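You operate a simulated robot arm through the tools that you are given. There is no shell and no other tool. Be economical: measure what you need, move in short steps, check, and stop when the job is done.

The job below is to be done with a simulated robot arm. You get a single attempt, and the scene is never put back.

Task
Start the line, stop it with the pull cord, then reset it.
Fine: after the reset switch the main switch off; the mode switch, the speed dial and the gate stay; the carrier stays held.

Only the result counts: the job must be done as asked and must still hold three seconds after the hand-in. Knocking over, shifting, dropping, spilling or breaking anything else fails it.

Robot
A 7-joint arm with a fingered hand on a trunk, on a base that drives. Base frame: it is fixed to the floor where the robot stands at the start and does not move with it; the origin is under the middle of the robot, x ahead of it, y to its left, z up. Units: mm, rad, N and s.
With the tool pointing down near the work surface it reaches from about 100 to 660 mm from the robot's upright axis, wherever it stands. Its first joint turns from -1.204 to 3.002 rad. Places, roughly: black cord grip [700, 500, 1400]; carrier stop lever [700, -400, 600]; line main switch [600, 100, 1300]; line mode switch [600, 0, 1300]; line reset button [600, -200, 1200]; line speed dial [600, -200, 1300]; line start button [600, 100, 1200]; yellow gate [900, 900, 700]. Payload 3.2 kg.
Tool frame: the origin (TCP) lies between the finger pads and is the grasp point; the fingertips stand 26 mm ahead of it; z points along the fingers, y is the line along which they close. The gripper opens to 88 mm. The gripper's body begins 30 mm behind the TCP. The gripper is a hand of 5 fingers: y runs from the thumb to the fingers, the wrist lies at [-16, -108, -172] in the tool frame, and closing takes about 1.5 s.
Orientation is told as [roll, pitch, yaw] about the base's x, y, z axes, in that order, counted from this pose: with the fingers straight down and the wrist toward the robot, the tool's x, y and z point along [0, 1, 0], [1, 0, 0] and [0, 0, -1] of the base frame.

Tools
- The arm moves only by the tool send_rows. Its argument "moves" is a list of rows, each a list of 2 entries, a list of its own where there are three numbers: the turn, a rotation vector about the base's x, y, z in rad, then the shift along the base's x, y, z in m. In form: [[[rx, ry, rz], [dx, dy, dz]], ...]. A call has 1 to 8 rows; each row shifts and turns the commanded pose from where the row before left it. "grip" is the opening, from 0 (shut) to 1 (fully open), set as the call begins (left out, the last holds). Rows are played at 5 a second. More than 50 mm and 0.15 rad between two rows, or a gripper value outside its range, and nothing of the call is played. Where a pose cannot be reached the arm comes as near as it can. A force on the tool above 70 N (or 10 N above the force at the start of the call, whichever is more), or a blocked arm, ends the call early, and 0.2 s more pass. The fingers move at their own pace (about 72 mm/s each) and stop on an object; they squeeze with about 30 N. The grip force told is the motor's: it shows also when the fingers shut on nothing. Time passes only in rows, and 0.2 s behind the last, so rows that do not move let the fingers close. The reply holds the time, the measured pose of the TCP, the force on the tool along the base axes, the opening and the grip force, in the units named above and with some noise, with the torque about the TCP (base axes, N m) and any sound that the robot's microphone picked up.
- Cameras (640 x 400 px; columns grow to the right, rows downward): "scene" is now at [136.9, 30.8, 1478.9]; the picture's right is [0.33, -0.94, 0.00], its down [-0.43, -0.15, -0.89] and it looks along [0.84, 0.29, -0.46] (base axes); focal length 267 px, centre (320, 200). "wrist" rides on the gripper at [67, -97, -117] in the tool frame; the picture's right is [-0.71, 0.33, -0.62], its down [-0.65, -0.65, 0.39] and it looks along [-0.28, 0.68, 0.68] (tool axes); focal length 234 px, centre (320, 200).
- grab_frame(camera): a new picture of that camera. The clock stands still meanwhile.
- slide_trunk(by): slides the trunk up (or, below 0, down) by that many mm; the arm and the scene camera ride with it, the base frame stays. It gives what a move gives, with no picture.
- roll_base(legs): drives the robot by 1 to 6 legs, each [ahead, left, turn to the left] in mm, mm and rad, along the robot's own axes; the way and the turn of a leg run together, so that a leg with both is an arc; at most 1500 mm and 3.142 rad a leg. The arm and the cameras ride along, it lands a little off, and it stops where it bumps. It gives what a move gives.
- finger_targets(index, middle, ring, little, thumb_bend, thumb_turn): sets how far each is bent, from 0 (flat) to 1 (curled in); at 0.3 the hand is open as for a grip, at 0.7 the pads meet at the TCP. One left out holds its place. A second passes; each finger stops where it meets its share of the squeeze, and holds until it gets a number again. A gripper value or a shape takes the hand back. It gives what a move gives, with no picture; readings hold the bend of each and the force on index, middle, ring, little, thumb and palm. thumb_turn goes from beside the hand (0) to across from the fingers (1), as for a grip.
- set_grasp(shape): the hand has 5 fingers and takes this shape, open, in about a second: jaw (thumb against the fingers, like two jaws); tri (thumb and two fingers); tip (a fingertip pinch); poke (one finger out to press); point (the index stretched); flat (the hand flat); cup (the hand cupped); fist (a fist). The gripper value then closes the fingers along that shape, each until it touches; the sizes above hold for jaw. It gives what a move gives, with no picture.
- aim_head(pan, tilt): turns the head with the scene camera to pan (to the left, within 1.501 rad either way) and tilt (down, from -0.506 to 1.204), counted from straight ahead of the robot. It gives what a move gives.
- locate(camera, pixels): for up to 12 pixels [column, row] of the newest picture of that camera ("zoom" is the newest enlarged one), the place [x, y, z] in the base frame of the surface seen there, good to about 2 mm. The clock stands still meanwhile.
- inspect(camera, box): a new picture of the part [left, top, right, bottom] of that camera's present view, enlarged. The clock stands still meanwhile.
- job_done(): hands the job in; it is judged then, once.

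Work in short steps. Measure before you move; look again where a grasp or a placing could have gone wrong, and mend it. You have 80 turns and 52 pictures in all, those below and enlarged ones among them. Open the gripper and draw the arm clear of the work before you hand the job in, unless the task says otherwise; then end with one line.

The tools are called after "Call:" by a JSON object that holds its "op" and its "data". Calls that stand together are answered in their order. send_rows: Moves the arm, as the interface text tells. Its arguments: {"type":"object","properties":{"moves":{"type":"array","items":{"type":"array"}},"grip":{"type":"number"}},"required":["moves"]} The other tools are called the same way: slide_trunk (by) slides the trunk up or down; set_grasp (shape) gives the hand a shape; finger_targets (index, middle, ring, little, thumb_bend, thumb_turn) moves the fingers one by one; roll_base (legs) drives the base; aim_head (pan, tilt) turns the head that bears the scene camera; grab_frame (camera) takes a picture; locate (camera, pixels) gives the place of the surface under pixels of a picture; inspect (camera, box) takes an enlarged picture of a part of a camera's view; job_done () hands the job in.

At the start:

```text
t: 0.0
ee_pos: [392.4, 2.6, 1149.4]
tool_rot: [-0.001, 0.001, 0.0]
wrist_force: [0.0, 0.0, 0.3]
moment: [-0.02, -0.03, -0.01]
finger_gap: 87.8
grip_force: 0.1
shape: jaw
bend: [0.3, 0.3, 0.3, 0.3, 0.3, 0.97]
finger forces: [0.0, 0.1, 0.0, 0.0, 0.0, 0.1]
trunk travel left (down, up): [-775.0, 65.0]
robot x, y, heading: [-2.7, -1.1, 0.002]
head pan, tilt: [0.337, 0.473]
```

scene: 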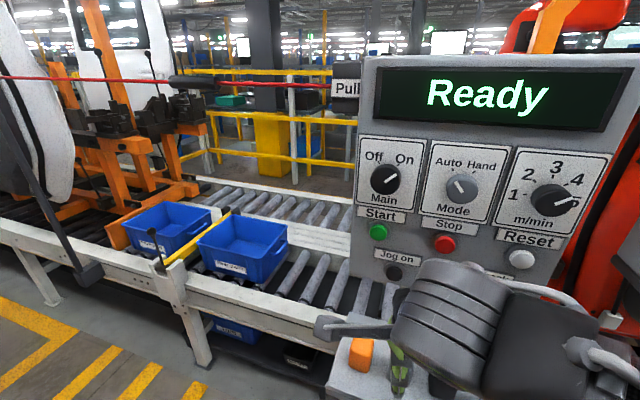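
wrist: 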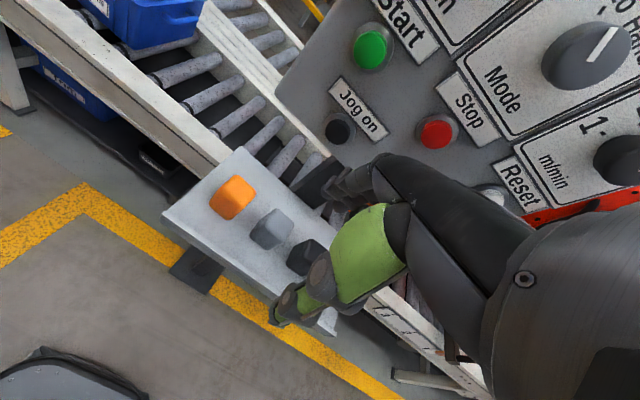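

The panel shows "Ready" with the main switch at about (388,178), Start at (378,232), Reset at (521,259). I enlarge the panel and the cord to read the states.

Call:
{"op": "inspect", "data": {"camera": "scene", "box": [340, 50, 640, 290]}}

Call:
{"op": "locate", "data": {"camera": "scene", "pixels": [[388, 178], [378, 232], [445, 244], [521, 259], [462, 188], [366, 205], [420, 150], [195, 82], [345, 95], [300, 84], [240, 81], [393, 272]]}}

```text
1.67 times, centred on (490, 170) of scene
```

zoom: 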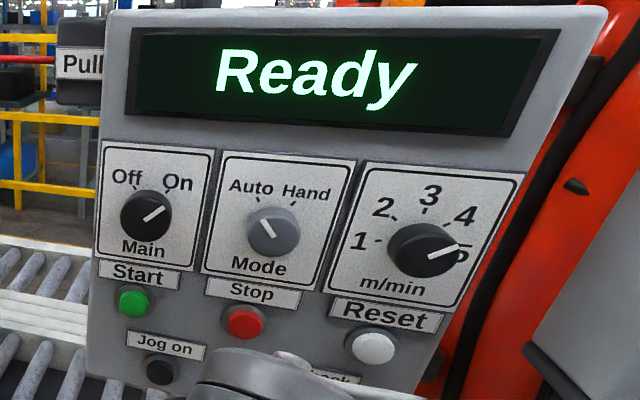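

```text
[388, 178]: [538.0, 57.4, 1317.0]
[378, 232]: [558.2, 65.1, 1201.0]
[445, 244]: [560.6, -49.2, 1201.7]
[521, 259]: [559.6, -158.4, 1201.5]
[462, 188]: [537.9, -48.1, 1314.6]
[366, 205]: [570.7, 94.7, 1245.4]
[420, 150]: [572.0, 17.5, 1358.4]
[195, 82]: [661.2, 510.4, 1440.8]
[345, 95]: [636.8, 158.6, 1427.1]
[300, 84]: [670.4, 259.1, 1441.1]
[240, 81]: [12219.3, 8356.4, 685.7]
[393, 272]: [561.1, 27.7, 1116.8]
```

Main already points to On, and the display reads Ready. I shape the hand to poke and turn it toward the panel in two calls, backing off slightly.

Call:
{"op": "set_grasp", "data": {"shape": "poke"}}

Call:
{"op": "send_rows", "data": {"moves": [[[0, -0.1428, 0], [-0.005, 0.004, 0.01]], [[0, -0.1428, 0], [-0.005, 0.004, 0.01]], [[0, -0.1428, 0], [-0.005, 0.004, 0.01]], [[0, -0.1428, 0], [-0.005, 0.004, 0.01]], [[0, -0.1428, 0], [-0.005, 0.004, 0.01]], [[0, -0.1428, 0], [-0.005, 0.004, 0.01]]]}}

Call:
{"op": "send_rows", "data": {"moves": [[[0, -0.1428, 0], [0, 0.004, 0]], [[0, -0.1428, 0], [0, 0.004, 0]], [[0, -0.1428, 0], [0, 0.004, 0]], [[0, -0.1428, 0], [0, 0.004, 0]], [[0, -0.1428, 0], [0, 0.004, 0]]]}}

Call:
{"op": "grab_frame", "data": {"camera": "scene"}}

Call:
{"op": "grab_frame", "data": {"camera": "wrist"}}

```text
t: 0.9
ee_pos: [392.4, 2.6, 1148.9]
tool_rot: [0.001, -0.001, 0.001]
wrist_force: [-0.1, -0.2, -0.4]
moment: [-0.01, -0.04, 0.0]
finger_gap: 0.3
grip_force: 0.1
shape: poke
bend: [0.7, 0.7, 0.99, 0.99, 0.0, 1.0]
finger forces: [0.0, 0.0, 0.0, 0.0, 0.0, 0.0]
trunk travel left (down, up): [-775.0, 65.0]
robot x, y, heading: [1.6, 3.9, -0.002]
head pan, tilt: [0.337, 0.473]
```

```text
t: 2.3
ee_pos: [370.7, 43.2, 1219.7]
tool_rot: [0.0, -0.859, 0.0]
wrist_force: [0.1, -0.4, -0.5]
moment: [-0.04, 0.01, -0.02]
finger_gap: 0.0
grip_force: 0.0
shape: poke
bend: [0.7, 0.7, 0.99, 0.99, 0.0, 1.0]
finger forces: [0.0, 0.1, 0.0, 0.1, 0.0, 0.0]
out of reach, approached as far as the arm can: row 5, 6
trunk travel left (down, up): [-775.0, 65.0]
robot x, y, heading: [-0.9, -3.0, 0.003]
head pan, tilt: [0.337, 0.473]
```

```text
t: 3.5
ee_pos: [376.5, 72.9, 1222.2]
tool_rot: [-2.925, -1.57, 2.927]
wrist_force: [-0.6, -0.1, -0.5]
moment: [-0.01, 0.0, -0.02]
finger_gap: 0.0
grip_force: 0.1
shape: poke
bend: [0.7, 0.7, 0.99, 0.99, 0.0, 1.0]
finger forces: [0.0, 0.1, 0.1, 0.1, 0.0, 0.0]
out of reach, approached as far as the arm can: row 1, 2
trunk travel left (down, up): [-775.0, 65.0]
robot x, y, heading: [0.7, -2.2, -0.003]
head pan, tilt: [0.337, 0.473]
```

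```text
48 pictures are left
```

scene: 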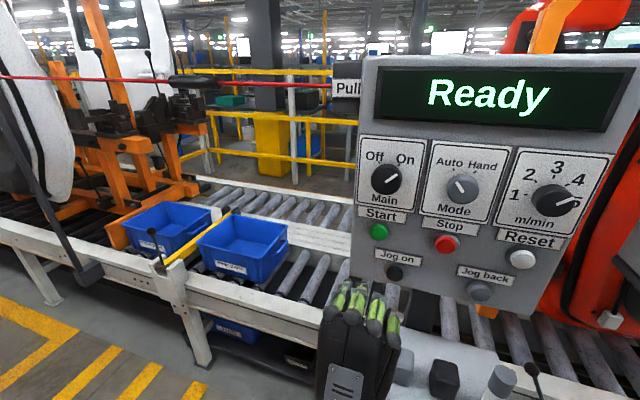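

```text
47 pictures are left
```

wrist: 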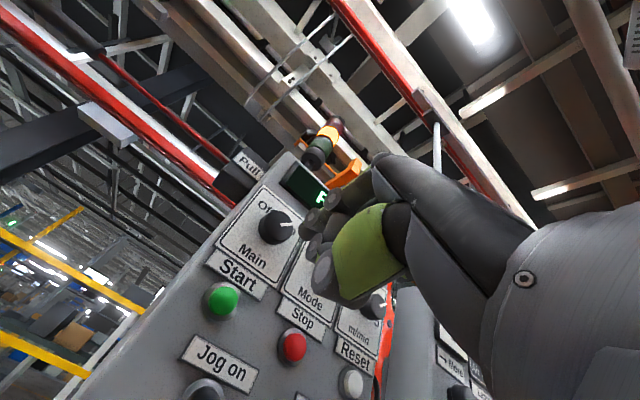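

I zoom on the hand at (360,310) to see which finger leads.

Call:
{"op": "inspect", "data": {"camera": "scene", "box": [300, 250, 460, 400]}}

Call:
{"op": "set_grasp", "data": {"shape": "point"}}

Call:
{"op": "inspect", "data": {"camera": "scene", "box": [300, 210, 500, 400]}}

```text
2.67 times, centred on (380, 325) of scene
```

zoom: 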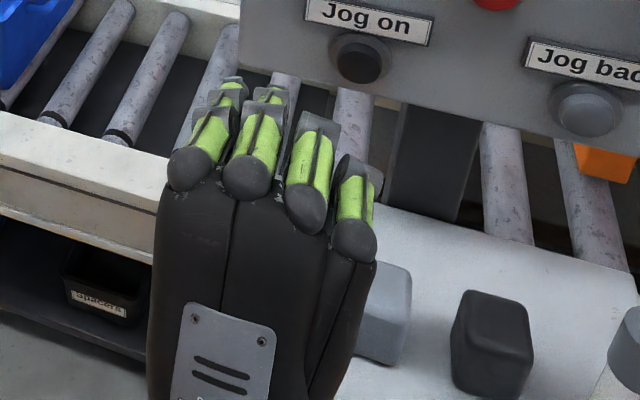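

```text
t: 4.4
ee_pos: [376.2, 70.8, 1222.9]
tool_rot: [-0.069, -1.569, 0.071]
wrist_force: [-0.9, 0.2, -0.4]
moment: [0.01, 0.0, -0.02]
finger_gap: 0.0
grip_force: 0.0
shape: point
bend: [0.2, 1.0, 1.0, 1.0, 0.99, 0.86]
finger forces: [0.1, 0.0, 0.1, 0.0, 0.0, 0.0]
trunk travel left (down, up): [-775.0, 65.0]
robot x, y, heading: [-3.3, 0.4, 0.005]
head pan, tilt: [0.337, 0.473]
```

```text
2.11 times, centred on (400, 305) of scene
```

zoom: 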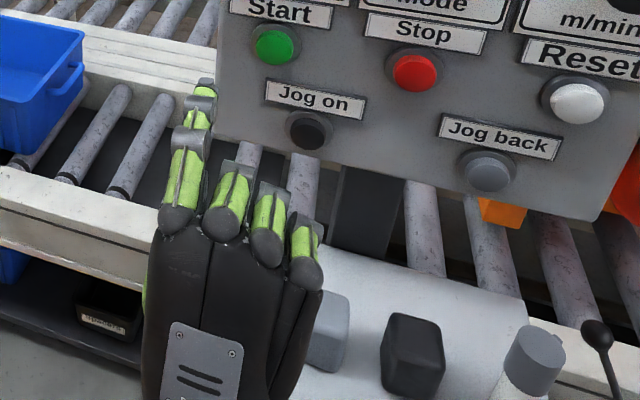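

The index stands out now, its tip at zoom (205,85). I locate tip and knuckles.

Call:
{"op": "locate", "data": {"camera": "zoom", "pixels": [[206, 84], [202, 95], [198, 115], [186, 145], [180, 195], [176, 220], [228, 175], [300, 235], [215, 300], [414, 370], [526, 350], [597, 335]]}}

Call:
{"op": "grab_frame", "data": {"camera": "wrist"}}

```text
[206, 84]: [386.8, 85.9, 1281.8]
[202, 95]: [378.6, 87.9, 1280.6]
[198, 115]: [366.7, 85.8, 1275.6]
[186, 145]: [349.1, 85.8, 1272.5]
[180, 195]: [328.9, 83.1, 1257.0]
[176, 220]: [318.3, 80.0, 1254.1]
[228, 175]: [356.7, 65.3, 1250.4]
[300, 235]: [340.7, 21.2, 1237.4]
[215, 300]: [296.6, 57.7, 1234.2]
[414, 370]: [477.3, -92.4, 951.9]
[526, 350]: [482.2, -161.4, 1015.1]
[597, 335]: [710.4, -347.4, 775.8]
```

```text
44 pictures are left
```

wrist: 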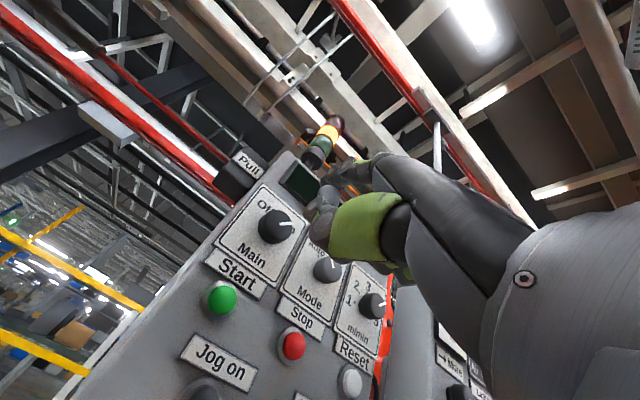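

Index tip is about (389,86,1276). I check how far forward the thumb (wrist pixels 320-360, 200-240) and index tip reach.

Call:
{"op": "locate", "data": {"camera": "wrist", "pixels": [[318, 236], [325, 200], [345, 192], [330, 172], [350, 240], [370, 165], [222, 300], [293, 346], [352, 384]]}}

Call:
{"op": "inspect", "data": {"camera": "wrist", "box": [280, 130, 440, 290]}}

```text
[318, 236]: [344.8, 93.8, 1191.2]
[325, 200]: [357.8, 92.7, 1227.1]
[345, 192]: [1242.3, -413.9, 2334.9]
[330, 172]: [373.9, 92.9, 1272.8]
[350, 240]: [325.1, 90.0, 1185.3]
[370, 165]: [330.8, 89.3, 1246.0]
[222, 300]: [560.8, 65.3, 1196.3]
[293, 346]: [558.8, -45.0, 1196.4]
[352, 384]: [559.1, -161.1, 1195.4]
```

```text
2.50 times, centred on (360, 210) of wrist
```

zoom: 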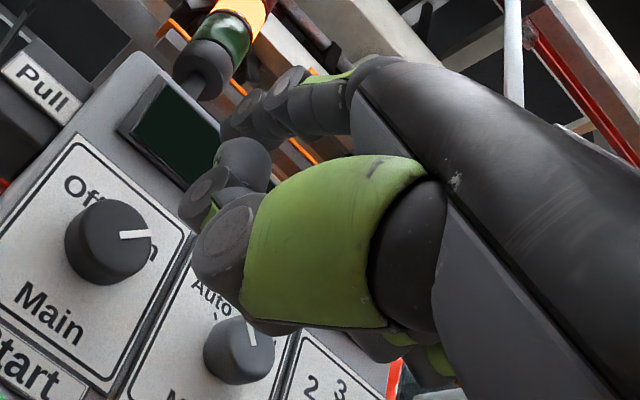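

Index leads; the thumb is 30 mm behind. I lower first, then advance to ~15 mm ahead of the Start button.

Call:
{"op": "send_rows", "data": {"moves": [[[0, 0, 0], [0.0, -0.007, -0.025]], [[0, 0, 0], [0.0, -0.007, -0.025]], [[0, 0, 0], [0.0, -0.007, -0.024]], [[0, 0, 0], [0.04, 0, 0]], [[0, 0, 0], [0.04, 0, 0]], [[0, 0, 0], [0.04, 0, 0]], [[0, 0, 0], [0.02, 0, 0]]]}}

Call:
{"op": "inspect", "data": {"camera": "scene", "box": [300, 160, 500, 300]}}

```text
t: 6.2
ee_pos: [527.4, 33.1, 1208.5]
tool_rot: [1.885, -1.491, -1.923]
wrist_force: [-0.2, -0.9, 0.4]
moment: [0.01, 0.02, 0.0]
finger_gap: 0.0
grip_force: 0.1
shape: point
bend: [0.2, 1.0, 1.0, 1.0, 0.99, 0.86]
finger forces: [0.0, 0.0, 0.0, 0.1, 0.0, 0.0]
out of reach, approached as far as the arm can: row 2, 3
trunk travel left (down, up): [-775.0, 65.0]
robot x, y, heading: [1.0, -0.9, -0.002]
head pan, tilt: [0.337, 0.473]
stopped in row 7: the arm was blocked; the commanded pose is now the measured one
```

```text
2.86 times, centred on (400, 230) of scene
```

zoom: 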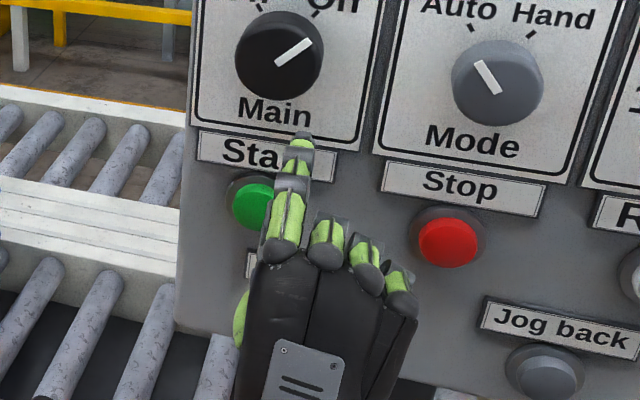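

The arm could not lower there and the fingertip met the panel above Start; I back off, and will use the trunk to lower.

Call:
{"op": "send_rows", "data": {"moves": [[[0, 0, 0], [-0.03, 0, 0]], [[0, 0, 0], [-0.03, 0, 0]]]}}

Call:
{"op": "slide_trunk", "data": {"by": -60}}

Call:
{"op": "grab_frame", "data": {"camera": "scene"}}

```text
t: 6.8
ee_pos: [464.0, 34.4, 1207.4]
tool_rot: [1.903, -1.5, -1.934]
wrist_force: [0.1, 0.7, -0.1]
moment: [0.0, 0.0, -0.01]
finger_gap: 0.0
grip_force: 0.1
shape: point
bend: [0.2, 1.0, 1.0, 1.0, 0.99, 0.86]
finger forces: [0.1, 0.0, 0.1, 0.0, 0.0, 0.0]
trunk travel left (down, up): [-775.0, 65.0]
robot x, y, heading: [-2.5, -1.2, -0.002]
head pan, tilt: [0.337, 0.473]
```

```text
t: 7.8
ee_pos: [465.9, 34.8, 1146.6]
tool_rot: [1.886, -1.497, -1.914]
wrist_force: [-0.3, -0.1, -0.4]
moment: [-0.01, 0.01, 0.01]
finger_gap: 0.1
grip_force: 0.0
shape: point
bend: [0.2, 1.0, 1.0, 1.0, 0.99, 0.86]
finger forces: [0.0, 0.0, 0.1, 0.0, 0.0, 0.0]
trunk travel left (down, up): [-715.0, 125.0]
robot x, y, heading: [-0.4, -0.6, -0.0]
head pan, tilt: [0.337, 0.473]
```

```text
41 pictures are left
```

scene: 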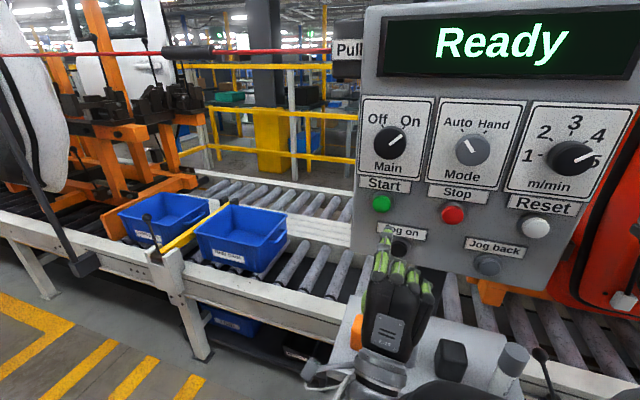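

I measure the index tip at about (388,230) in the scene.

Call:
{"op": "inspect", "data": {"camera": "scene", "box": [340, 180, 460, 280]}}

Call:
{"op": "locate", "data": {"camera": "scene", "pixels": [[389, 228], [388, 232], [386, 240], [381, 204], [452, 214], [535, 228], [390, 143], [408, 268], [428, 288]]}}

```text
4.00 times, centred on (400, 230) of scene
```

zoom: 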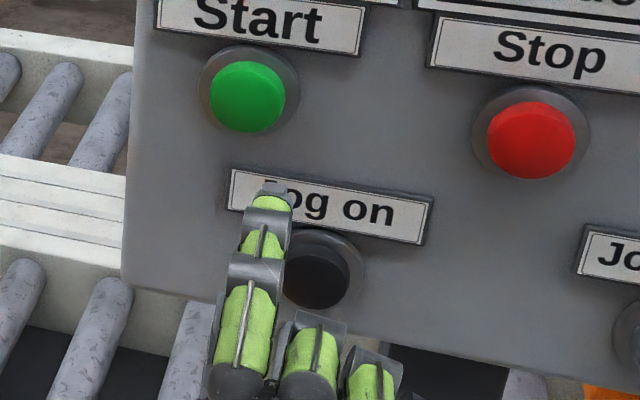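

```text
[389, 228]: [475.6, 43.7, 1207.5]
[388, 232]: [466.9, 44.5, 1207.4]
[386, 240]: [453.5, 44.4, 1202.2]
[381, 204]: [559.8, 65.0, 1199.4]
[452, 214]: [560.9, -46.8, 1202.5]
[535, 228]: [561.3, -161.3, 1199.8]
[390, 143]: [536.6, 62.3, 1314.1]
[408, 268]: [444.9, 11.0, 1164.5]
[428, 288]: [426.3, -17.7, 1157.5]
```

The tip is at about (478,44,1201), Start at (559,65,1200). I shift 21 mm left, then advance 65 mm.

Call:
{"op": "send_rows", "data": {"moves": [[[0, 0, 0], [0.0, 0.021, 0]], [[0, 0, 0], [0.03, 0, 0]], [[0, 0, 0], [0.03, 0, 0]], [[0, 0, 0], [0.005, 0, 0]]]}}

Call:
{"op": "inspect", "data": {"camera": "scene", "box": [340, 160, 460, 260]}}

```text
t: 9.0
ee_pos: [535.9, 36.8, 1172.1]
tool_rot: [1.874, -1.421, -1.935]
wrist_force: [0.6, -0.6, -0.4]
moment: [-0.03, -0.02, -0.01]
finger_gap: 0.0
grip_force: 0.0
shape: point
bend: [0.2, 1.0, 1.0, 1.0, 0.99, 0.86]
finger forces: [0.1, 0.1, 0.1, 0.0, 0.0, 0.0]
trunk travel left (down, up): [-715.0, 125.0]
robot x, y, heading: [0.0, 3.9, 0.002]
head pan, tilt: [0.337, 0.473]
stopped in row 4: the arm was blocked; the commanded pose is now the measured one
```

```text
4.00 times, centred on (400, 210) of scene
```

zoom: 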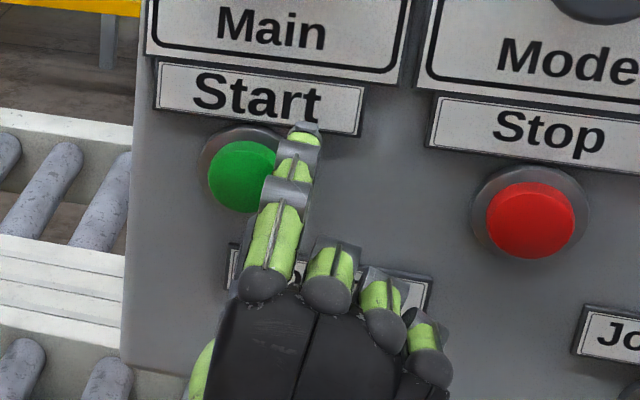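

The arm is at its own limit (no force, drifted up), too folded near the body. I back off the finger and drive the base back 150 mm for more room.

Call:
{"op": "send_rows", "data": {"moves": [[[0, 0, 0], [-0.03, 0, 0]], [[0, 0, 0], [-0.03, 0, 0]]]}}

Call:
{"op": "roll_base", "data": {"legs": [[-150, 0, 0]]}}

```text
t: 9.6
ee_pos: [474.3, 41.4, 1169.7]
tool_rot: [1.887, -1.429, -1.941]
wrist_force: [0.1, 0.6, 0.0]
moment: [0.02, -0.03, 0.04]
finger_gap: 0.0
grip_force: 0.3
shape: point
bend: [0.2, 1.0, 1.0, 1.0, 0.99, 0.86]
finger forces: [0.0, 0.0, 0.1, 0.1, 0.1, 0.1]
trunk travel left (down, up): [-715.0, 125.0]
robot x, y, heading: [0.9, 0.3, 0.001]
head pan, tilt: [0.337, 0.473]
```

```text
t: 11.0
ee_pos: [323.4, 40.7, 1169.1]
tool_rot: [1.878, -1.427, -1.935]
wrist_force: [-0.6, -1.2, 0.6]
moment: [0.0, -0.02, -0.02]
finger_gap: 0.0
grip_force: 0.1
shape: point
bend: [0.2, 1.0, 1.0, 1.0, 0.99, 0.86]
finger forces: [0.0, 0.1, 0.0, 0.0, 0.0, 0.0]
trunk travel left (down, up): [-715.0, 125.0]
robot x, y, heading: [-151.0, 1.3, -0.002]
head pan, tilt: [0.337, 0.473]
```

I correct the tilt (about 0.15 rad) and move the arm forward and down, to see whether it now reaches freely.

Call:
{"op": "send_rows", "data": {"moves": [[[-0.068, 0.022, 0.03], [0.03, 0.003, -0.005]], [[-0.067, 0.021, 0.03], [0.03, 0.003, -0.005]], [[0, 0, 0], [0.03, 0.003, -0.006]], [[0, 0, 0], [0.03, 0, -0.006]], [[0, 0, 0], [0, 0, 0]]]}}

Call:
{"op": "inspect", "data": {"camera": "scene", "box": [300, 60, 620, 320]}}

```text
t: 12.4
ee_pos: [452.8, 17.9, 1166.7]
tool_rot: [1.733, -1.495, -1.778]
wrist_force: [-0.6, 0.2, 0.2]
moment: [0.01, -0.01, 0.01]
finger_gap: 0.0
grip_force: 0.0
shape: point
bend: [0.2, 1.0, 1.0, 1.0, 0.99, 0.86]
finger forces: [0.0, 0.0, 0.0, 0.0, 0.0, 0.0]
trunk travel left (down, up): [-715.0, 125.0]
robot x, y, heading: [-151.3, -0.3, 0.0]
head pan, tilt: [0.337, 0.473]
stopped in row 5: the arm was blocked; the commanded pose is now the measured one
```

```text
1.54 times, centred on (460, 190) of scene
```

zoom: 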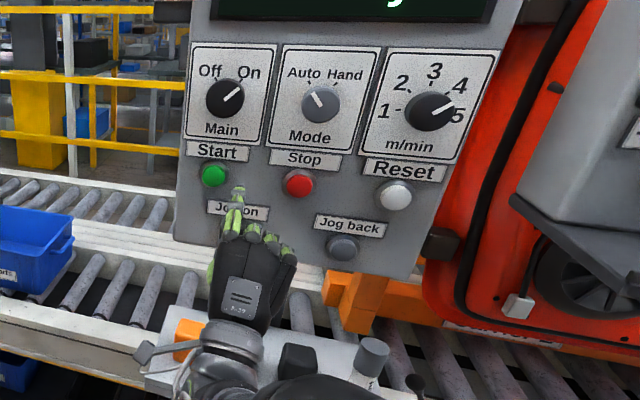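

The arm drifts right/up again: the forearm comes from the right, so the wrist is at its limit. I drive the base left 200 mm so the buttons lie in front of the right shoulder.

Call:
{"op": "send_rows", "data": {"moves": [[[0, 0, 0], [-0.04, 0, 0]], [[0, 0, 0], [-0.03, 0, 0]]]}}

Call:
{"op": "roll_base", "data": {"legs": [[0, 200, 0]]}}

Call:
{"op": "send_rows", "data": {"moves": [[[0, 0, 0], [0, -0.03, -0.005]], [[0, 0, 0], [0.0, -0.03, -0.005]], [[0, 0, 0], [0, -0.03, -0.005]], [[0, 0, 0], [0, -0.03, -0.005]], [[0, 0, 0], [0, 0, 0]]]}}

Call:
{"op": "grab_frame", "data": {"camera": "scene"}}

```text
t: 13.0
ee_pos: [380.1, 22.0, 1168.2]
tool_rot: [1.772, -1.5, -1.809]
wrist_force: [0.2, 0.7, -0.3]
moment: [0.02, 0.0, 0.0]
finger_gap: 0.1
grip_force: 0.1
shape: point
bend: [0.2, 1.0, 1.0, 1.0, 0.99, 0.86]
finger forces: [0.0, 0.1, 0.0, 0.0, 0.0, 0.0]
trunk travel left (down, up): [-715.0, 125.0]
robot x, y, heading: [-152.3, -1.0, 0.003]
head pan, tilt: [0.337, 0.473]
```

```text
t: 14.6
ee_pos: [381.5, 219.5, 1167.5]
tool_rot: [1.75, -1.499, -1.792]
wrist_force: [-0.4, -0.5, -0.2]
moment: [-0.01, 0.02, 0.03]
finger_gap: 0.0
grip_force: 0.0
shape: point
bend: [0.2, 1.0, 1.0, 1.0, 0.99, 0.86]
finger forces: [0.0, 0.0, 0.1, 0.0, 0.1, 0.0]
trunk travel left (down, up): [-715.0, 125.0]
robot x, y, heading: [-153.8, 202.9, 0.001]
head pan, tilt: [0.337, 0.473]
```

```text
t: 15.8
ee_pos: [377.4, 125.9, 1153.8]
tool_rot: [1.704, -1.499, -1.758]
wrist_force: [-0.2, 0.1, -0.5]
moment: [-0.03, 0.0, 0.01]
finger_gap: 0.0
grip_force: 0.0
shape: point
bend: [0.2, 1.0, 1.0, 1.0, 0.99, 0.86]
finger forces: [0.0, 0.0, 0.0, 0.1, 0.0, 0.0]
out of reach, approached as far as the arm can: row 4
trunk travel left (down, up): [-715.0, 125.0]
robot x, y, heading: [-151.2, 199.0, -0.0]
head pan, tilt: [0.337, 0.473]
```

```text
37 pictures are left
```

scene: 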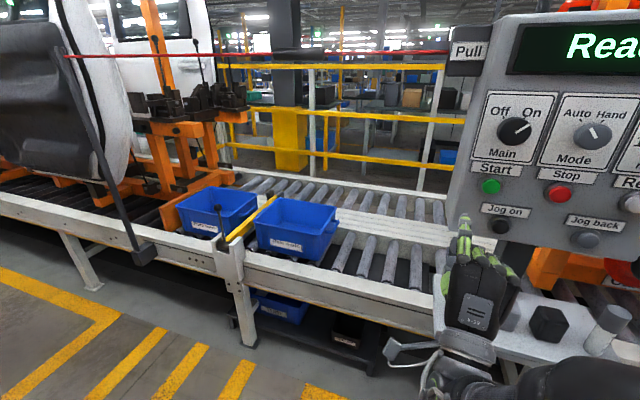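

The raised wrist is at its limit. I'll instead stretch the index straight and pitch the hand down 0.5 rad, like a human pointing, which relaxes the wrist.

Call:
{"op": "finger_targets", "data": {"index": 0}}

Call:
{"op": "send_rows", "data": {"moves": [[[0, 0.125, 0], [0, -0.01, 0]], [[0, 0.125, 0], [0, -0.01, 0]], [[0, 0.125, 0], [0, -0.01, 0]], [[0, 0.125, 0], [0, -0.01, 0]], [[0, 0, 0], [0, 0, 0]]]}}

Call:
{"op": "inspect", "data": {"camera": "scene", "box": [400, 140, 640, 340]}}

```text
t: 16.8
ee_pos: [376.9, 126.7, 1153.4]
tool_rot: [1.706, -1.5, -1.76]
wrist_force: [0.2, -0.4, 0.3]
moment: [-0.01, -0.01, -0.01]
finger_gap: 46.1
grip_force: 0.1
shape: fingers
bend: [0.0, 1.0, 1.0, 1.0, 0.99, 0.86]
finger forces: [0.0, 0.0, 0.0, 0.1, 0.0, 0.0]
trunk travel left (down, up): [-715.0, 125.0]
robot x, y, heading: [-150.9, 194.0, -0.004]
head pan, tilt: [0.337, 0.473]
```

```text
t: 18.0
ee_pos: [382.9, 100.6, 1145.9]
tool_rot: [0.086, -1.08, -0.15]
wrist_force: [0.1, 0.7, -0.2]
moment: [0.0, 0.02, -0.05]
finger_gap: 45.7
grip_force: 0.0
shape: fingers
bend: [0.0, 1.0, 1.0, 1.0, 0.99, 0.86]
finger forces: [0.0, 0.0, 0.0, 0.0, 0.1, 0.0]
out of reach, approached as far as the arm can: row 3, 4
trunk travel left (down, up): [-715.0, 125.0]
robot x, y, heading: [-152.3, 196.7, -0.004]
head pan, tilt: [0.337, 0.473]
```

```text
2.00 times, centred on (520, 240) of scene
```

zoom: 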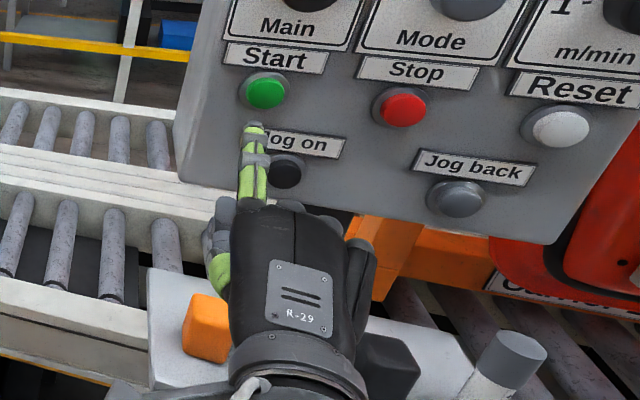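

Finger now points level at the panel. I measure the tip at zoom (253,128).

Call:
{"op": "locate", "data": {"camera": "zoom", "pixels": [[254, 125], [253, 132], [252, 150], [252, 185], [248, 205], [285, 205], [300, 250], [265, 90], [205, 330], [220, 270], [500, 355], [385, 365]]}}

```text
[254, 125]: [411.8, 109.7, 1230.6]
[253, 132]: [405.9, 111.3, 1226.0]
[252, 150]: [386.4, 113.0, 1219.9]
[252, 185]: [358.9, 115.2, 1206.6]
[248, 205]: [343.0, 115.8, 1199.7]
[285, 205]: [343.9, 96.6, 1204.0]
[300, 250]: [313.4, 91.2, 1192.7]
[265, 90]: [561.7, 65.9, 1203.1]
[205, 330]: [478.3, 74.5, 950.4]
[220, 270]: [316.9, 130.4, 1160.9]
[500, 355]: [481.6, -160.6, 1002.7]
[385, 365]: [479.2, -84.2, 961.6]
```

Tip is about (413,109,1224), pointing 23° up. I pitch down a further 0.3, drive the base right 45 mm, then advance partly and look.

Call:
{"op": "roll_base", "data": {"legs": [[0, -45, 0]]}}

Call:
{"op": "send_rows", "data": {"moves": [[[0, 0.1, 0], [0.02, 0, 0]], [[0, 0.1, 0], [0.02, 0, 0]], [[0, 0.1, 0], [0.02, 0, 0]], [[0, 0, 0], [0.015, 0, 0]], [[0, 0, 0], [0, 0, 0]]]}}

Call:
{"op": "inspect", "data": {"camera": "scene", "box": [400, 140, 640, 340]}}

```text
t: 18.9
ee_pos: [382.2, 55.5, 1146.8]
tool_rot: [0.091, -1.079, -0.156]
wrist_force: [-0.1, 0.7, -0.5]
moment: [0.0, -0.01, 0.02]
finger_gap: 45.7
grip_force: 0.0
shape: fingers
bend: [0.0, 1.0, 1.0, 1.0, 0.99, 0.86]
finger forces: [0.1, 0.0, 0.0, 0.1, 0.0, 0.0]
trunk travel left (down, up): [-715.0, 125.0]
robot x, y, heading: [-151.0, 152.0, 0.0]
head pan, tilt: [0.337, 0.473]
```

```text
t: 20.1
ee_pos: [458.2, 55.8, 1147.0]
tool_rot: [0.028, -0.782, -0.101]
wrist_force: [-0.1, -0.2, 0.2]
moment: [0.0, 0.03, 0.0]
finger_gap: 45.9
grip_force: 0.1
shape: fingers
bend: [0.0, 1.0, 1.0, 1.0, 0.99, 0.86]
finger forces: [0.0, 0.0, 0.0, 0.0, 0.1, 0.0]
trunk travel left (down, up): [-715.0, 125.0]
robot x, y, heading: [-148.5, 156.0, 0.004]
head pan, tilt: [0.337, 0.473]
```

```text
2.00 times, centred on (520, 240) of scene
```

zoom: 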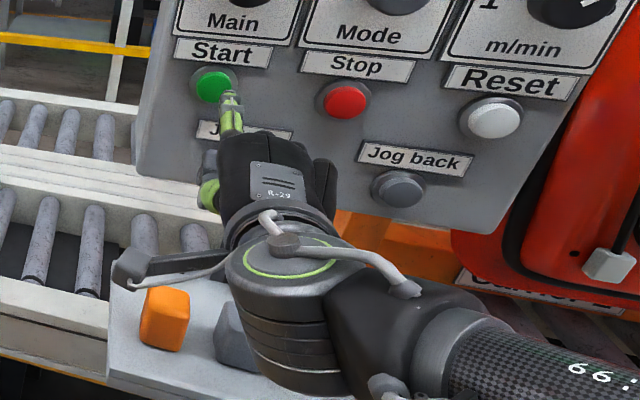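

Now the arm follows without limits. I locate the tip at zoom (229,95).

Call:
{"op": "locate", "data": {"camera": "zoom", "pixels": [[229, 93], [229, 99], [230, 110], [232, 128], [214, 85], [341, 100], [493, 118], [210, 195], [330, 175]]}}

```text
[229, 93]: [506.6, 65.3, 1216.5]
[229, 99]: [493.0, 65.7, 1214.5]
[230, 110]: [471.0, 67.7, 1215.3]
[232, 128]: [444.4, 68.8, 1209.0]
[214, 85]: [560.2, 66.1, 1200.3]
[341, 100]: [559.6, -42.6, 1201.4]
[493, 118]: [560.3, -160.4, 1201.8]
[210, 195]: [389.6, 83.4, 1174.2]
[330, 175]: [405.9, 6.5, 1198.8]
```

Tip is about (508,65,1210). I lower 10 mm, advance 44 mm, then press in small steps.

Call:
{"op": "send_rows", "data": {"moves": [[[0, 0, 0], [0, 0, -0.01]], [[0, 0, 0], [0.022, 0, 0]], [[0, 0, 0], [0.022, 0, 0]], [[0, 0, 0], [0.004, 0, 0]], [[0, 0, 0], [0.004, 0, 0]], [[0, 0, 0], [0.004, 0, 0]]]}}

Call:
{"op": "grab_frame", "data": {"camera": "scene"}}

```text
t: 21.5
ee_pos: [509.1, 54.6, 1138.3]
tool_rot: [0.026, -0.784, -0.099]
wrist_force: [-14.0, -0.6, -3.2]
moment: [-0.05, -0.73, 0.18]
finger_gap: 45.1
grip_force: 6.1
shape: fingers
bend: [0.01, 1.0, 1.0, 1.0, 0.99, 0.86]
finger forces: [13.6, 0.0, 0.0, 0.0, 0.0, 0.0]
trunk travel left (down, up): [-715.0, 125.0]
robot x, y, heading: [-149.7, 153.3, 0.004]
head pan, tilt: [0.337, 0.473]
heard: click
```

```text
34 pictures are left
```

scene: 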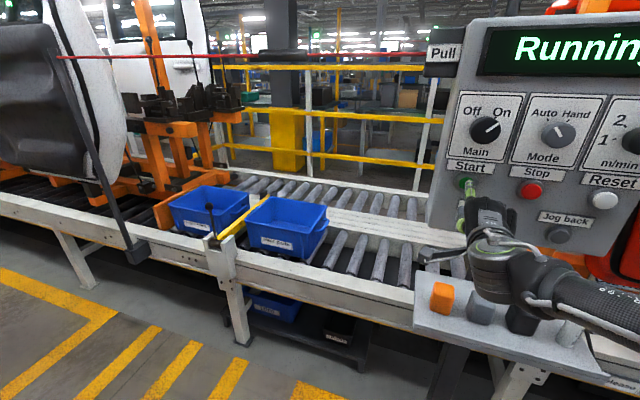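

Display: "Running". I back off and look at the cord grip around (297,55) closely.

Call:
{"op": "send_rows", "data": {"moves": [[[0, 0, 0], [-0.03, 0, 0]], [[0, 0, 0], [-0.04, 0, 0]], [[0, 0, 0], [-0.04, 0, 0]], [[0, 0, 0], [-0.04, 0, 0]]]}}

Call:
{"op": "aim_head", "data": {"pan": 0.5, "tilt": 0.15}}

Call:
{"op": "grab_frame", "data": {"camera": "scene"}}

```text
t: 22.5
ee_pos: [361.4, 52.9, 1136.8]
tool_rot: [0.029, -0.784, -0.102]
wrist_force: [0.0, 0.4, -0.7]
moment: [-0.01, 0.0, 0.01]
finger_gap: 45.8
grip_force: 0.1
shape: fingers
bend: [0.0, 1.0, 1.0, 1.0, 0.99, 0.86]
finger forces: [0.1, 0.1, 0.0, 0.1, 0.0, 0.0]
trunk travel left (down, up): [-715.0, 125.0]
robot x, y, heading: [-151.3, 157.2, 0.003]
head pan, tilt: [0.337, 0.473]
```

```text
t: 23.3
ee_pos: [363.3, 52.8, 1135.8]
tool_rot: [0.027, -0.782, -0.104]
wrist_force: [-0.2, -0.5, 0.5]
moment: [0.03, 0.01, -0.03]
finger_gap: 46.0
grip_force: 0.1
shape: fingers
bend: [0.0, 1.0, 1.0, 1.0, 0.99, 0.86]
finger forces: [0.0, 0.0, 0.1, 0.0, 0.0, 0.0]
trunk travel left (down, up): [-715.0, 125.0]
robot x, y, heading: [-149.1, 154.4, 0.001]
head pan, tilt: [0.499, 0.15]
```

```text
33 pictures are left
```

scene: 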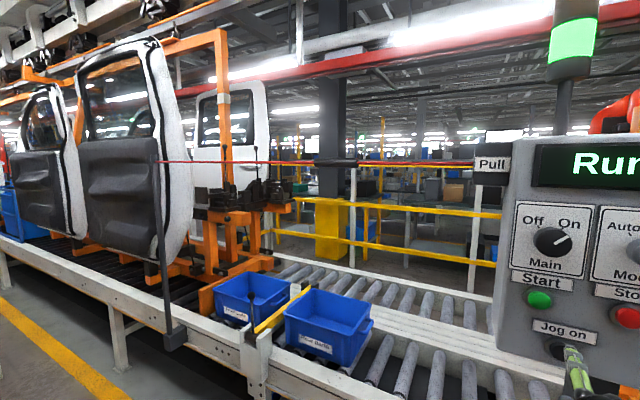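

I zoom on the cord (158,162)–(490,163), and locate its points.

Call:
{"op": "inspect", "data": {"camera": "scene", "box": [280, 120, 520, 210]}}

Call:
{"op": "locate", "data": {"camera": "scene", "pixels": [[320, 161], [337, 162], [352, 162], [400, 163], [250, 163], [164, 161], [165, 250], [490, 163], [470, 163], [172, 335]]}}

```text
2.67 times, centred on (400, 165) of scene
```

zoom: 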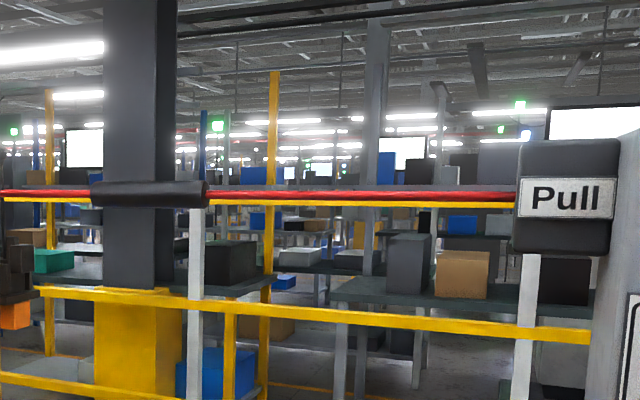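

```text
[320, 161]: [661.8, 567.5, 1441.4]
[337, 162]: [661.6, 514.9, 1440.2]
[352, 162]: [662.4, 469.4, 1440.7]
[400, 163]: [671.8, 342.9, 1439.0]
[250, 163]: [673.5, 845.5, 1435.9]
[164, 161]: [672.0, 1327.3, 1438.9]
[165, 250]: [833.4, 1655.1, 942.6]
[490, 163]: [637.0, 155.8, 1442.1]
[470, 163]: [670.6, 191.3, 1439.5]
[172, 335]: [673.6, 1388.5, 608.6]
```

Grip is a horizontal bar along y, 460–575, centre about (672,515,1440). I check the conveyor's front edge and legs before driving left.

Call:
{"op": "locate", "data": {"camera": "scene", "pixels": [[256, 375], [225, 345], [115, 330], [150, 305], [280, 398], [250, 300], [325, 335]]}}

Call:
{"op": "slide_trunk", "data": {"by": 120}}

Call:
{"op": "set_grasp", "data": {"shape": "jaw"}}

Call:
{"op": "roll_base", "data": {"legs": [[0, 430, 0]]}}

Call:
{"op": "grab_frame", "data": {"camera": "scene"}}

```text
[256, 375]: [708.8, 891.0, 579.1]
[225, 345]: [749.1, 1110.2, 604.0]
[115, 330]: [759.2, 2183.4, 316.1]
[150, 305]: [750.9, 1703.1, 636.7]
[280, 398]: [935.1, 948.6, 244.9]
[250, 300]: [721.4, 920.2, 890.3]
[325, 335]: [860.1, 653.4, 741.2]
```

```text
t: 24.8
ee_pos: [362.5, 53.2, 1256.5]
tool_rot: [0.026, -0.783, -0.102]
wrist_force: [0.7, 0.1, -0.8]
moment: [-0.01, -0.01, -0.01]
finger_gap: 45.7
grip_force: 0.0
shape: fingers
bend: [0.0, 1.0, 1.0, 1.0, 0.99, 0.86]
finger forces: [0.1, 0.1, 0.0, 0.0, 0.0, 0.0]
trunk travel left (down, up): [-835.0, 5.0]
robot x, y, heading: [-154.8, 151.4, 0.001]
head pan, tilt: [0.499, 0.15]
```

```text
t: 25.7
ee_pos: [362.8, 54.3, 1257.1]
tool_rot: [0.025, -0.781, -0.103]
wrist_force: [-0.6, 1.3, -0.4]
moment: [0.0, -0.01, -0.02]
finger_gap: 87.9
grip_force: 0.1
shape: jaw
bend: [0.3, 0.3, 0.3, 0.3, 0.3, 0.97]
finger forces: [0.0, 0.0, 0.1, 0.0, 0.1, 0.0]
trunk travel left (down, up): [-835.0, 5.0]
robot x, y, heading: [-152.4, 151.6, -0.002]
head pan, tilt: [0.499, 0.15]
```

```text
t: 28.3
ee_pos: [363.7, 480.6, 1255.6]
tool_rot: [0.028, -0.783, -0.104]
wrist_force: [-0.1, -0.3, 0.0]
moment: [0.01, -0.02, 0.0]
finger_gap: 87.8
grip_force: 0.0
shape: jaw
bend: [0.3, 0.3, 0.3, 0.3, 0.3, 0.97]
finger forces: [0.0, 0.0, 0.1, 0.0, 0.0, 0.1]
trunk travel left (down, up): [-835.0, 5.0]
robot x, y, heading: [-147.4, 583.6, -0.002]
head pan, tilt: [0.499, 0.15]
```

```text
31 pictures are left
```

scene: 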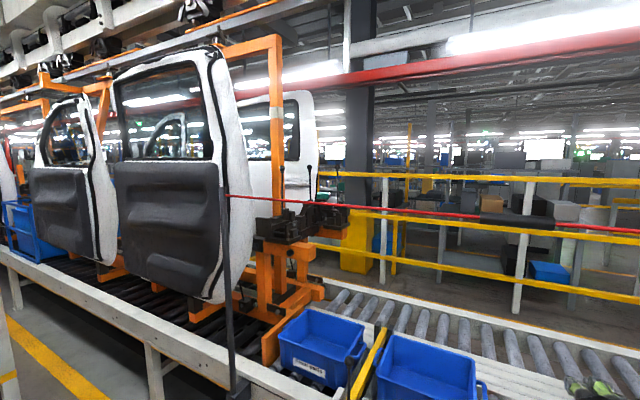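

Grip bar is now at (515,220). I raise the arm 180 mm here in the clear.

Call:
{"op": "send_rows", "data": {"moves": [[[0, 0, 0], [0.01, 0, 0.035]], [[0, 0, 0], [0.01, 0, 0.035]], [[0, 0, 0], [0.01, 0, 0.035]], [[0, 0, 0], [0.01, 0, 0.035]], [[0, 0, 0], [0.01, 0, 0.035]], [[0, 0, 0], [0.0, 0, 0.01]]]}}

Call:
{"op": "send_rows", "data": {"moves": [[[0, -0.1, 0], [0, 0, 0.01]], [[0, -0.1, 0], [0, 0, 0]], [[0, -0.1, 0], [0, 0, 0]], [[0, -0.1, 0], [0, 0, 0]], [[0, 0, 0], [0, 0, 0]]]}}

Call:
{"op": "aim_head", "data": {"pan": 0.0, "tilt": 0.15}}

Call:
{"op": "grab_frame", "data": {"camera": "scene"}}

```text
t: 29.7
ee_pos: [413.9, 480.7, 1442.2]
tool_rot: [0.026, -0.783, -0.108]
wrist_force: [0.3, -0.2, 0.4]
moment: [0.02, -0.02, -0.01]
finger_gap: 87.9
grip_force: 0.0
shape: jaw
bend: [0.3, 0.3, 0.3, 0.3, 0.3, 0.97]
finger forces: [0.1, 0.1, 0.1, 0.1, 0.1, 0.1]
trunk travel left (down, up): [-835.0, 5.0]
robot x, y, heading: [-147.2, 584.1, -0.005]
head pan, tilt: [0.499, 0.15]
```

```text
t: 30.9
ee_pos: [413.6, 482.5, 1451.1]
tool_rot: [0.138, -1.179, -0.2]
wrist_force: [0.0, -0.8, 0.2]
moment: [-0.01, -0.02, 0.05]
finger_gap: 87.6
grip_force: 0.1
shape: jaw
bend: [0.3, 0.3, 0.3, 0.3, 0.3, 0.97]
finger forces: [0.1, 0.0, 0.0, 0.0, 0.0, 0.1]
trunk travel left (down, up): [-835.0, 5.0]
robot x, y, heading: [-150.2, 583.5, -0.004]
head pan, tilt: [0.499, 0.15]
```

```text
t: 31.9
ee_pos: [413.7, 481.8, 1451.4]
tool_rot: [0.136, -1.178, -0.201]
wrist_force: [0.7, -0.3, -0.6]
moment: [0.01, 0.02, -0.03]
finger_gap: 87.9
grip_force: 0.1
shape: jaw
bend: [0.3, 0.3, 0.3, 0.3, 0.3, 0.97]
finger forces: [0.1, 0.0, 0.1, 0.0, 0.0, 0.0]
trunk travel left (down, up): [-835.0, 5.0]
robot x, y, heading: [-152.1, 582.6, -0.006]
head pan, tilt: [0.0, 0.15]
```

```text
30 pictures are left
```

scene: 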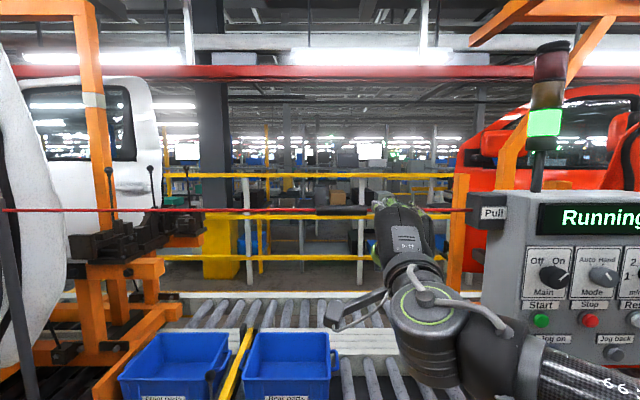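

High up the wrist is freer. I pitch 0.3 more to level, align to (y 515, z 1440), and check.

Call:
{"op": "send_rows", "data": {"moves": [[[0, -0.1, 0], [0, 0.011, -0.004]], [[0, -0.1, 0], [0, 0.011, -0.004]], [[0, -0.1, 0], [0, 0.011, -0.004]], [[0, 0, 0], [0, 0, 0]]]}}

Call:
{"op": "roll_base", "data": {"legs": [[130, 0, 0]]}}

Call:
{"op": "grab_frame", "data": {"camera": "scene"}}

Call:
{"op": "grab_frame", "data": {"camera": "wrist"}}

```text
t: 32.9
ee_pos: [417.8, 520.2, 1439.6]
tool_rot: [0.701, -1.451, -0.761]
wrist_force: [-0.2, -0.8, 0.9]
moment: [-0.01, -0.03, 0.06]
finger_gap: 87.9
grip_force: 0.0
shape: jaw
bend: [0.3, 0.3, 0.3, 0.3, 0.3, 0.97]
finger forces: [0.0, 0.0, 0.0, 0.0, 0.0, 0.0]
out of reach, approached as far as the arm can: row 3
trunk travel left (down, up): [-835.0, 5.0]
robot x, y, heading: [-147.5, 584.8, -0.006]
head pan, tilt: [0.0, 0.15]
```

```text
t: 34.1
ee_pos: [546.5, 523.2, 1440.2]
tool_rot: [0.692, -1.455, -0.745]
wrist_force: [-1.1, -0.5, 1.0]
moment: [0.0, -0.02, 0.03]
finger_gap: 87.9
grip_force: 0.1
shape: jaw
bend: [0.3, 0.3, 0.3, 0.3, 0.3, 0.97]
finger forces: [0.0, 0.1, 0.0, 0.1, 0.0, 0.1]
trunk travel left (down, up): [-835.0, 5.0]
robot x, y, heading: [-16.8, 586.5, 0.003]
head pan, tilt: [0.0, 0.15]
```

```text
29 pictures are left
```

scene: 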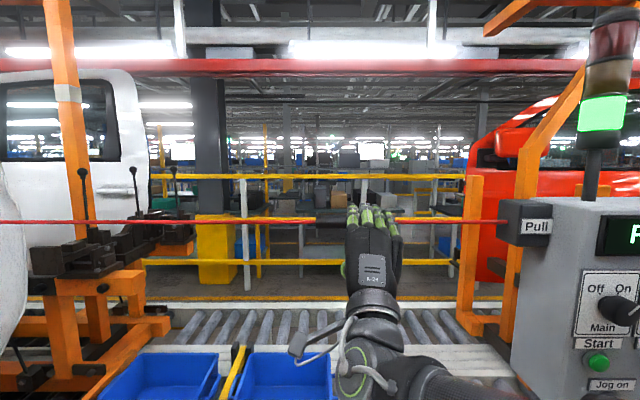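

```text
28 pictures are left
```

wrist: 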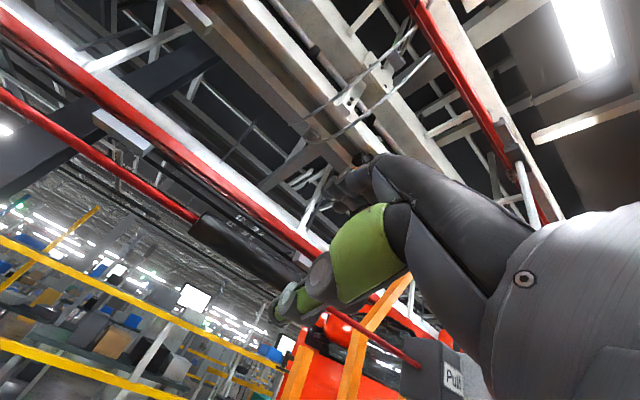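

The bar lies between thumb and fingers in the wrist view. I advance 120 mm.

Call:
{"op": "send_rows", "data": {"moves": [[[0, 0, 0], [0.03, 0, 0]], [[0, 0, 0], [0.03, 0, 0]], [[0, 0, 0], [0.03, 0, 0]], [[0, 0, 0], [0.015, 0, 0]], [[0, 0, 0], [0, 0, 0]]]}}

Call:
{"op": "inspect", "data": {"camera": "scene", "box": [260, 140, 480, 280]}}

Call:
{"op": "grab_frame", "data": {"camera": "wrist"}}

```text
t: 35.3
ee_pos: [651.1, 523.3, 1440.2]
tool_rot: [0.681, -1.453, -0.734]
wrist_force: [0.4, -0.2, 0.0]
moment: [0.0, -0.01, -0.03]
finger_gap: 87.9
grip_force: 0.0
shape: jaw
bend: [0.3, 0.3, 0.3, 0.3, 0.3, 0.97]
finger forces: [0.0, 0.0, 0.0, 0.0, 0.0, 0.0]
trunk travel left (down, up): [-835.0, 5.0]
robot x, y, heading: [-19.9, 583.4, -0.007]
head pan, tilt: [0.0, 0.15]
```

```text
2.86 times, centred on (370, 210) of scene
```

zoom: 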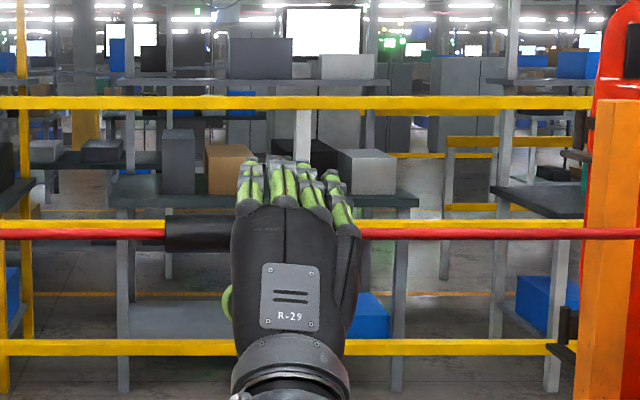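

```text
26 pictures are left
```

wrist: 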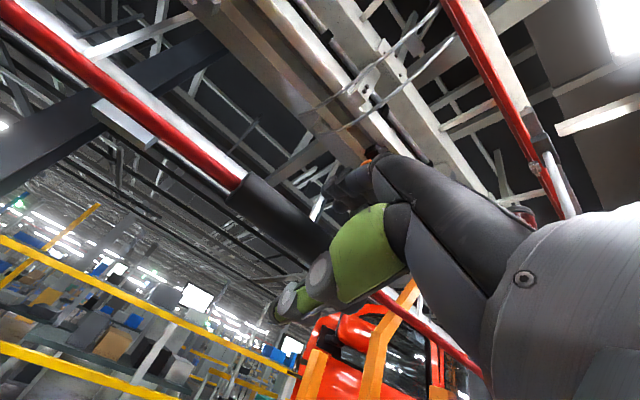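

The bar enters the hand from the left at wrist (300,220). I advance 18 mm more and close.

Call:
{"op": "send_rows", "data": {"moves": [[[0, 0, 0], [0.009, 0, 0]], [[0, 0, 0], [0.009, 0, 0]], [[0, 0, 0], [0, 0, 0]]]}}

Call:
{"op": "send_rows", "data": {"moves": [[[0, 0, 0], [0, 0, 0]], [[0, 0, 0], [0, 0, 0]], [[0, 0, 0], [0, 0, 0]], [[0, 0, 0], [0, 0, 0]], [[0, 0, 0], [0, 0, 0]], [[0, 0, 0], [0, 0, 0]], [[0, 0, 0], [0, 0, 0]], [[0, 0, 0], [0, 0, 0]]], "grip": 0}}

Call:
{"op": "grab_frame", "data": {"camera": "wrist"}}

```text
t: 36.1
ee_pos: [671.0, 523.0, 1441.2]
tool_rot: [0.687, -1.452, -0.741]
wrist_force: [0.3, 0.0, -0.7]
moment: [0.0, 0.02, 0.01]
finger_gap: 87.8
grip_force: 0.1
shape: jaw
bend: [0.3, 0.3, 0.3, 0.3, 0.3, 0.97]
finger forces: [0.1, 0.0, 0.0, 0.0, 0.1, 0.1]
trunk travel left (down, up): [-835.0, 5.0]
robot x, y, heading: [-18.6, 586.2, -0.005]
head pan, tilt: [0.0, 0.15]
```

```text
t: 37.9
ee_pos: [672.0, 522.7, 1439.1]
tool_rot: [0.681, -1.451, -0.735]
wrist_force: [4.6, -0.7, 3.0]
moment: [-0.17, -0.11, -0.03]
finger_gap: 19.5
grip_force: 29.7
shape: jaw
bend: [0.6, 0.59, 0.73, 0.56, 0.49, 1.0]
finger forces: [16.4, 5.9, 3.1, 2.2, 26.8, 0.1]
trunk travel left (down, up): [-835.0, 5.0]
robot x, y, heading: [-20.9, 582.1, -0.002]
head pan, tilt: [0.0, 0.15]
```

```text
25 pictures are left
```

wrist: 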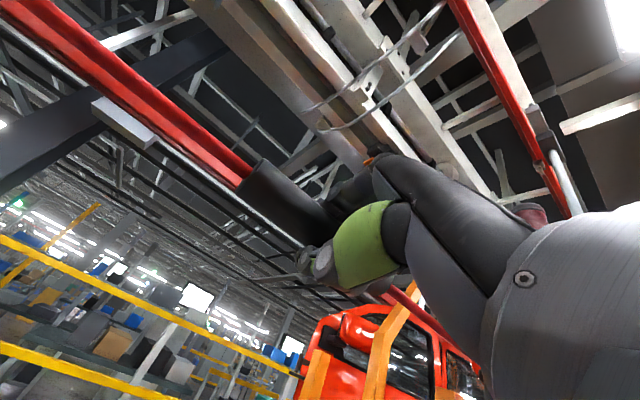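

The bar is held (gap 19.5, 30 N). I pull it gently toward me in 8 mm steps and listen for a click.

Call:
{"op": "send_rows", "data": {"moves": [[[0, 0, 0], [-0.008, 0, 0]], [[0, 0, 0], [-0.008, 0, 0]], [[0, 0, 0], [-0.008, 0, 0]]]}}

Call:
{"op": "grab_frame", "data": {"camera": "scene"}}

```text
t: 38.7
ee_pos: [668.4, 523.5, 1426.5]
tool_rot: [0.584, -1.437, -0.639]
wrist_force: [47.0, -0.2, 5.2]
moment: [-0.23, -0.1, 0.19]
finger_gap: 18.6
grip_force: 30.0
shape: jaw
bend: [0.6, 0.59, 0.72, 0.56, 0.49, 1.0]
finger forces: [17.9, 10.1, 5.4, 2.2, 31.3, 0.0]
trunk travel left (down, up): [-835.0, 5.0]
robot x, y, heading: [-16.6, 585.2, -0.004]
head pan, tilt: [0.0, 0.15]
```

```text
24 pictures are left
```

scene: 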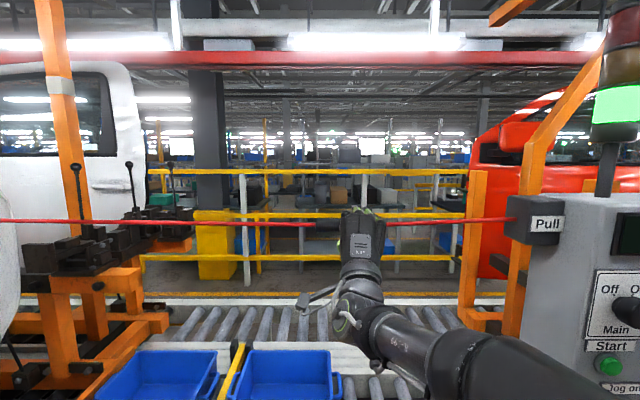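

Toward me it is rigid (47 N) but it gave way downwards by 14 mm. I undo the backward pull and draw it down instead.

Call:
{"op": "send_rows", "data": {"moves": [[[0, 0, 0], [0.01, 0, -0.005]], [[0, 0, 0], [0.012, 0, -0.01]], [[0, 0, 0], [0, 0, -0.01]], [[0, 0, 0], [0, 0, -0.01]], [[0, 0, 0], [0, 0, 0]]]}}

Call:
{"op": "grab_frame", "data": {"camera": "scene"}}

```text
t: 39.9
ee_pos: [671.7, 522.8, 1405.0]
tool_rot: [0.685, -1.455, -0.739]
wrist_force: [8.0, 0.0, 8.7]
moment: [-0.2, -0.15, -0.05]
finger_gap: 19.2
grip_force: 30.0
shape: jaw
bend: [0.6, 0.59, 0.73, 0.56, 0.49, 1.0]
finger forces: [19.6, 6.8, 3.9, 2.5, 26.6, 0.0]
trunk travel left (down, up): [-835.0, 5.0]
robot x, y, heading: [-19.4, 584.3, -0.005]
head pan, tilt: [0.0, 0.15]
```

```text
23 pictures are left
```

scene: 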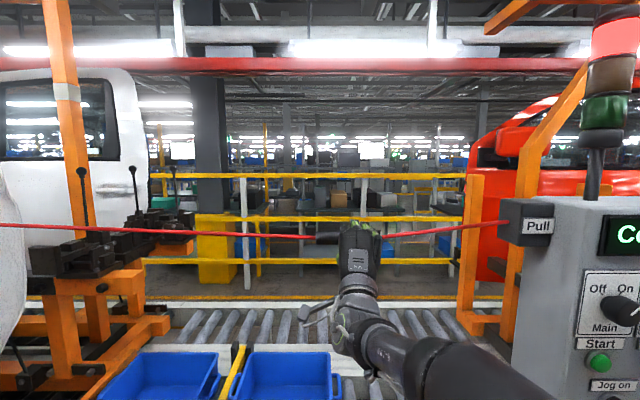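

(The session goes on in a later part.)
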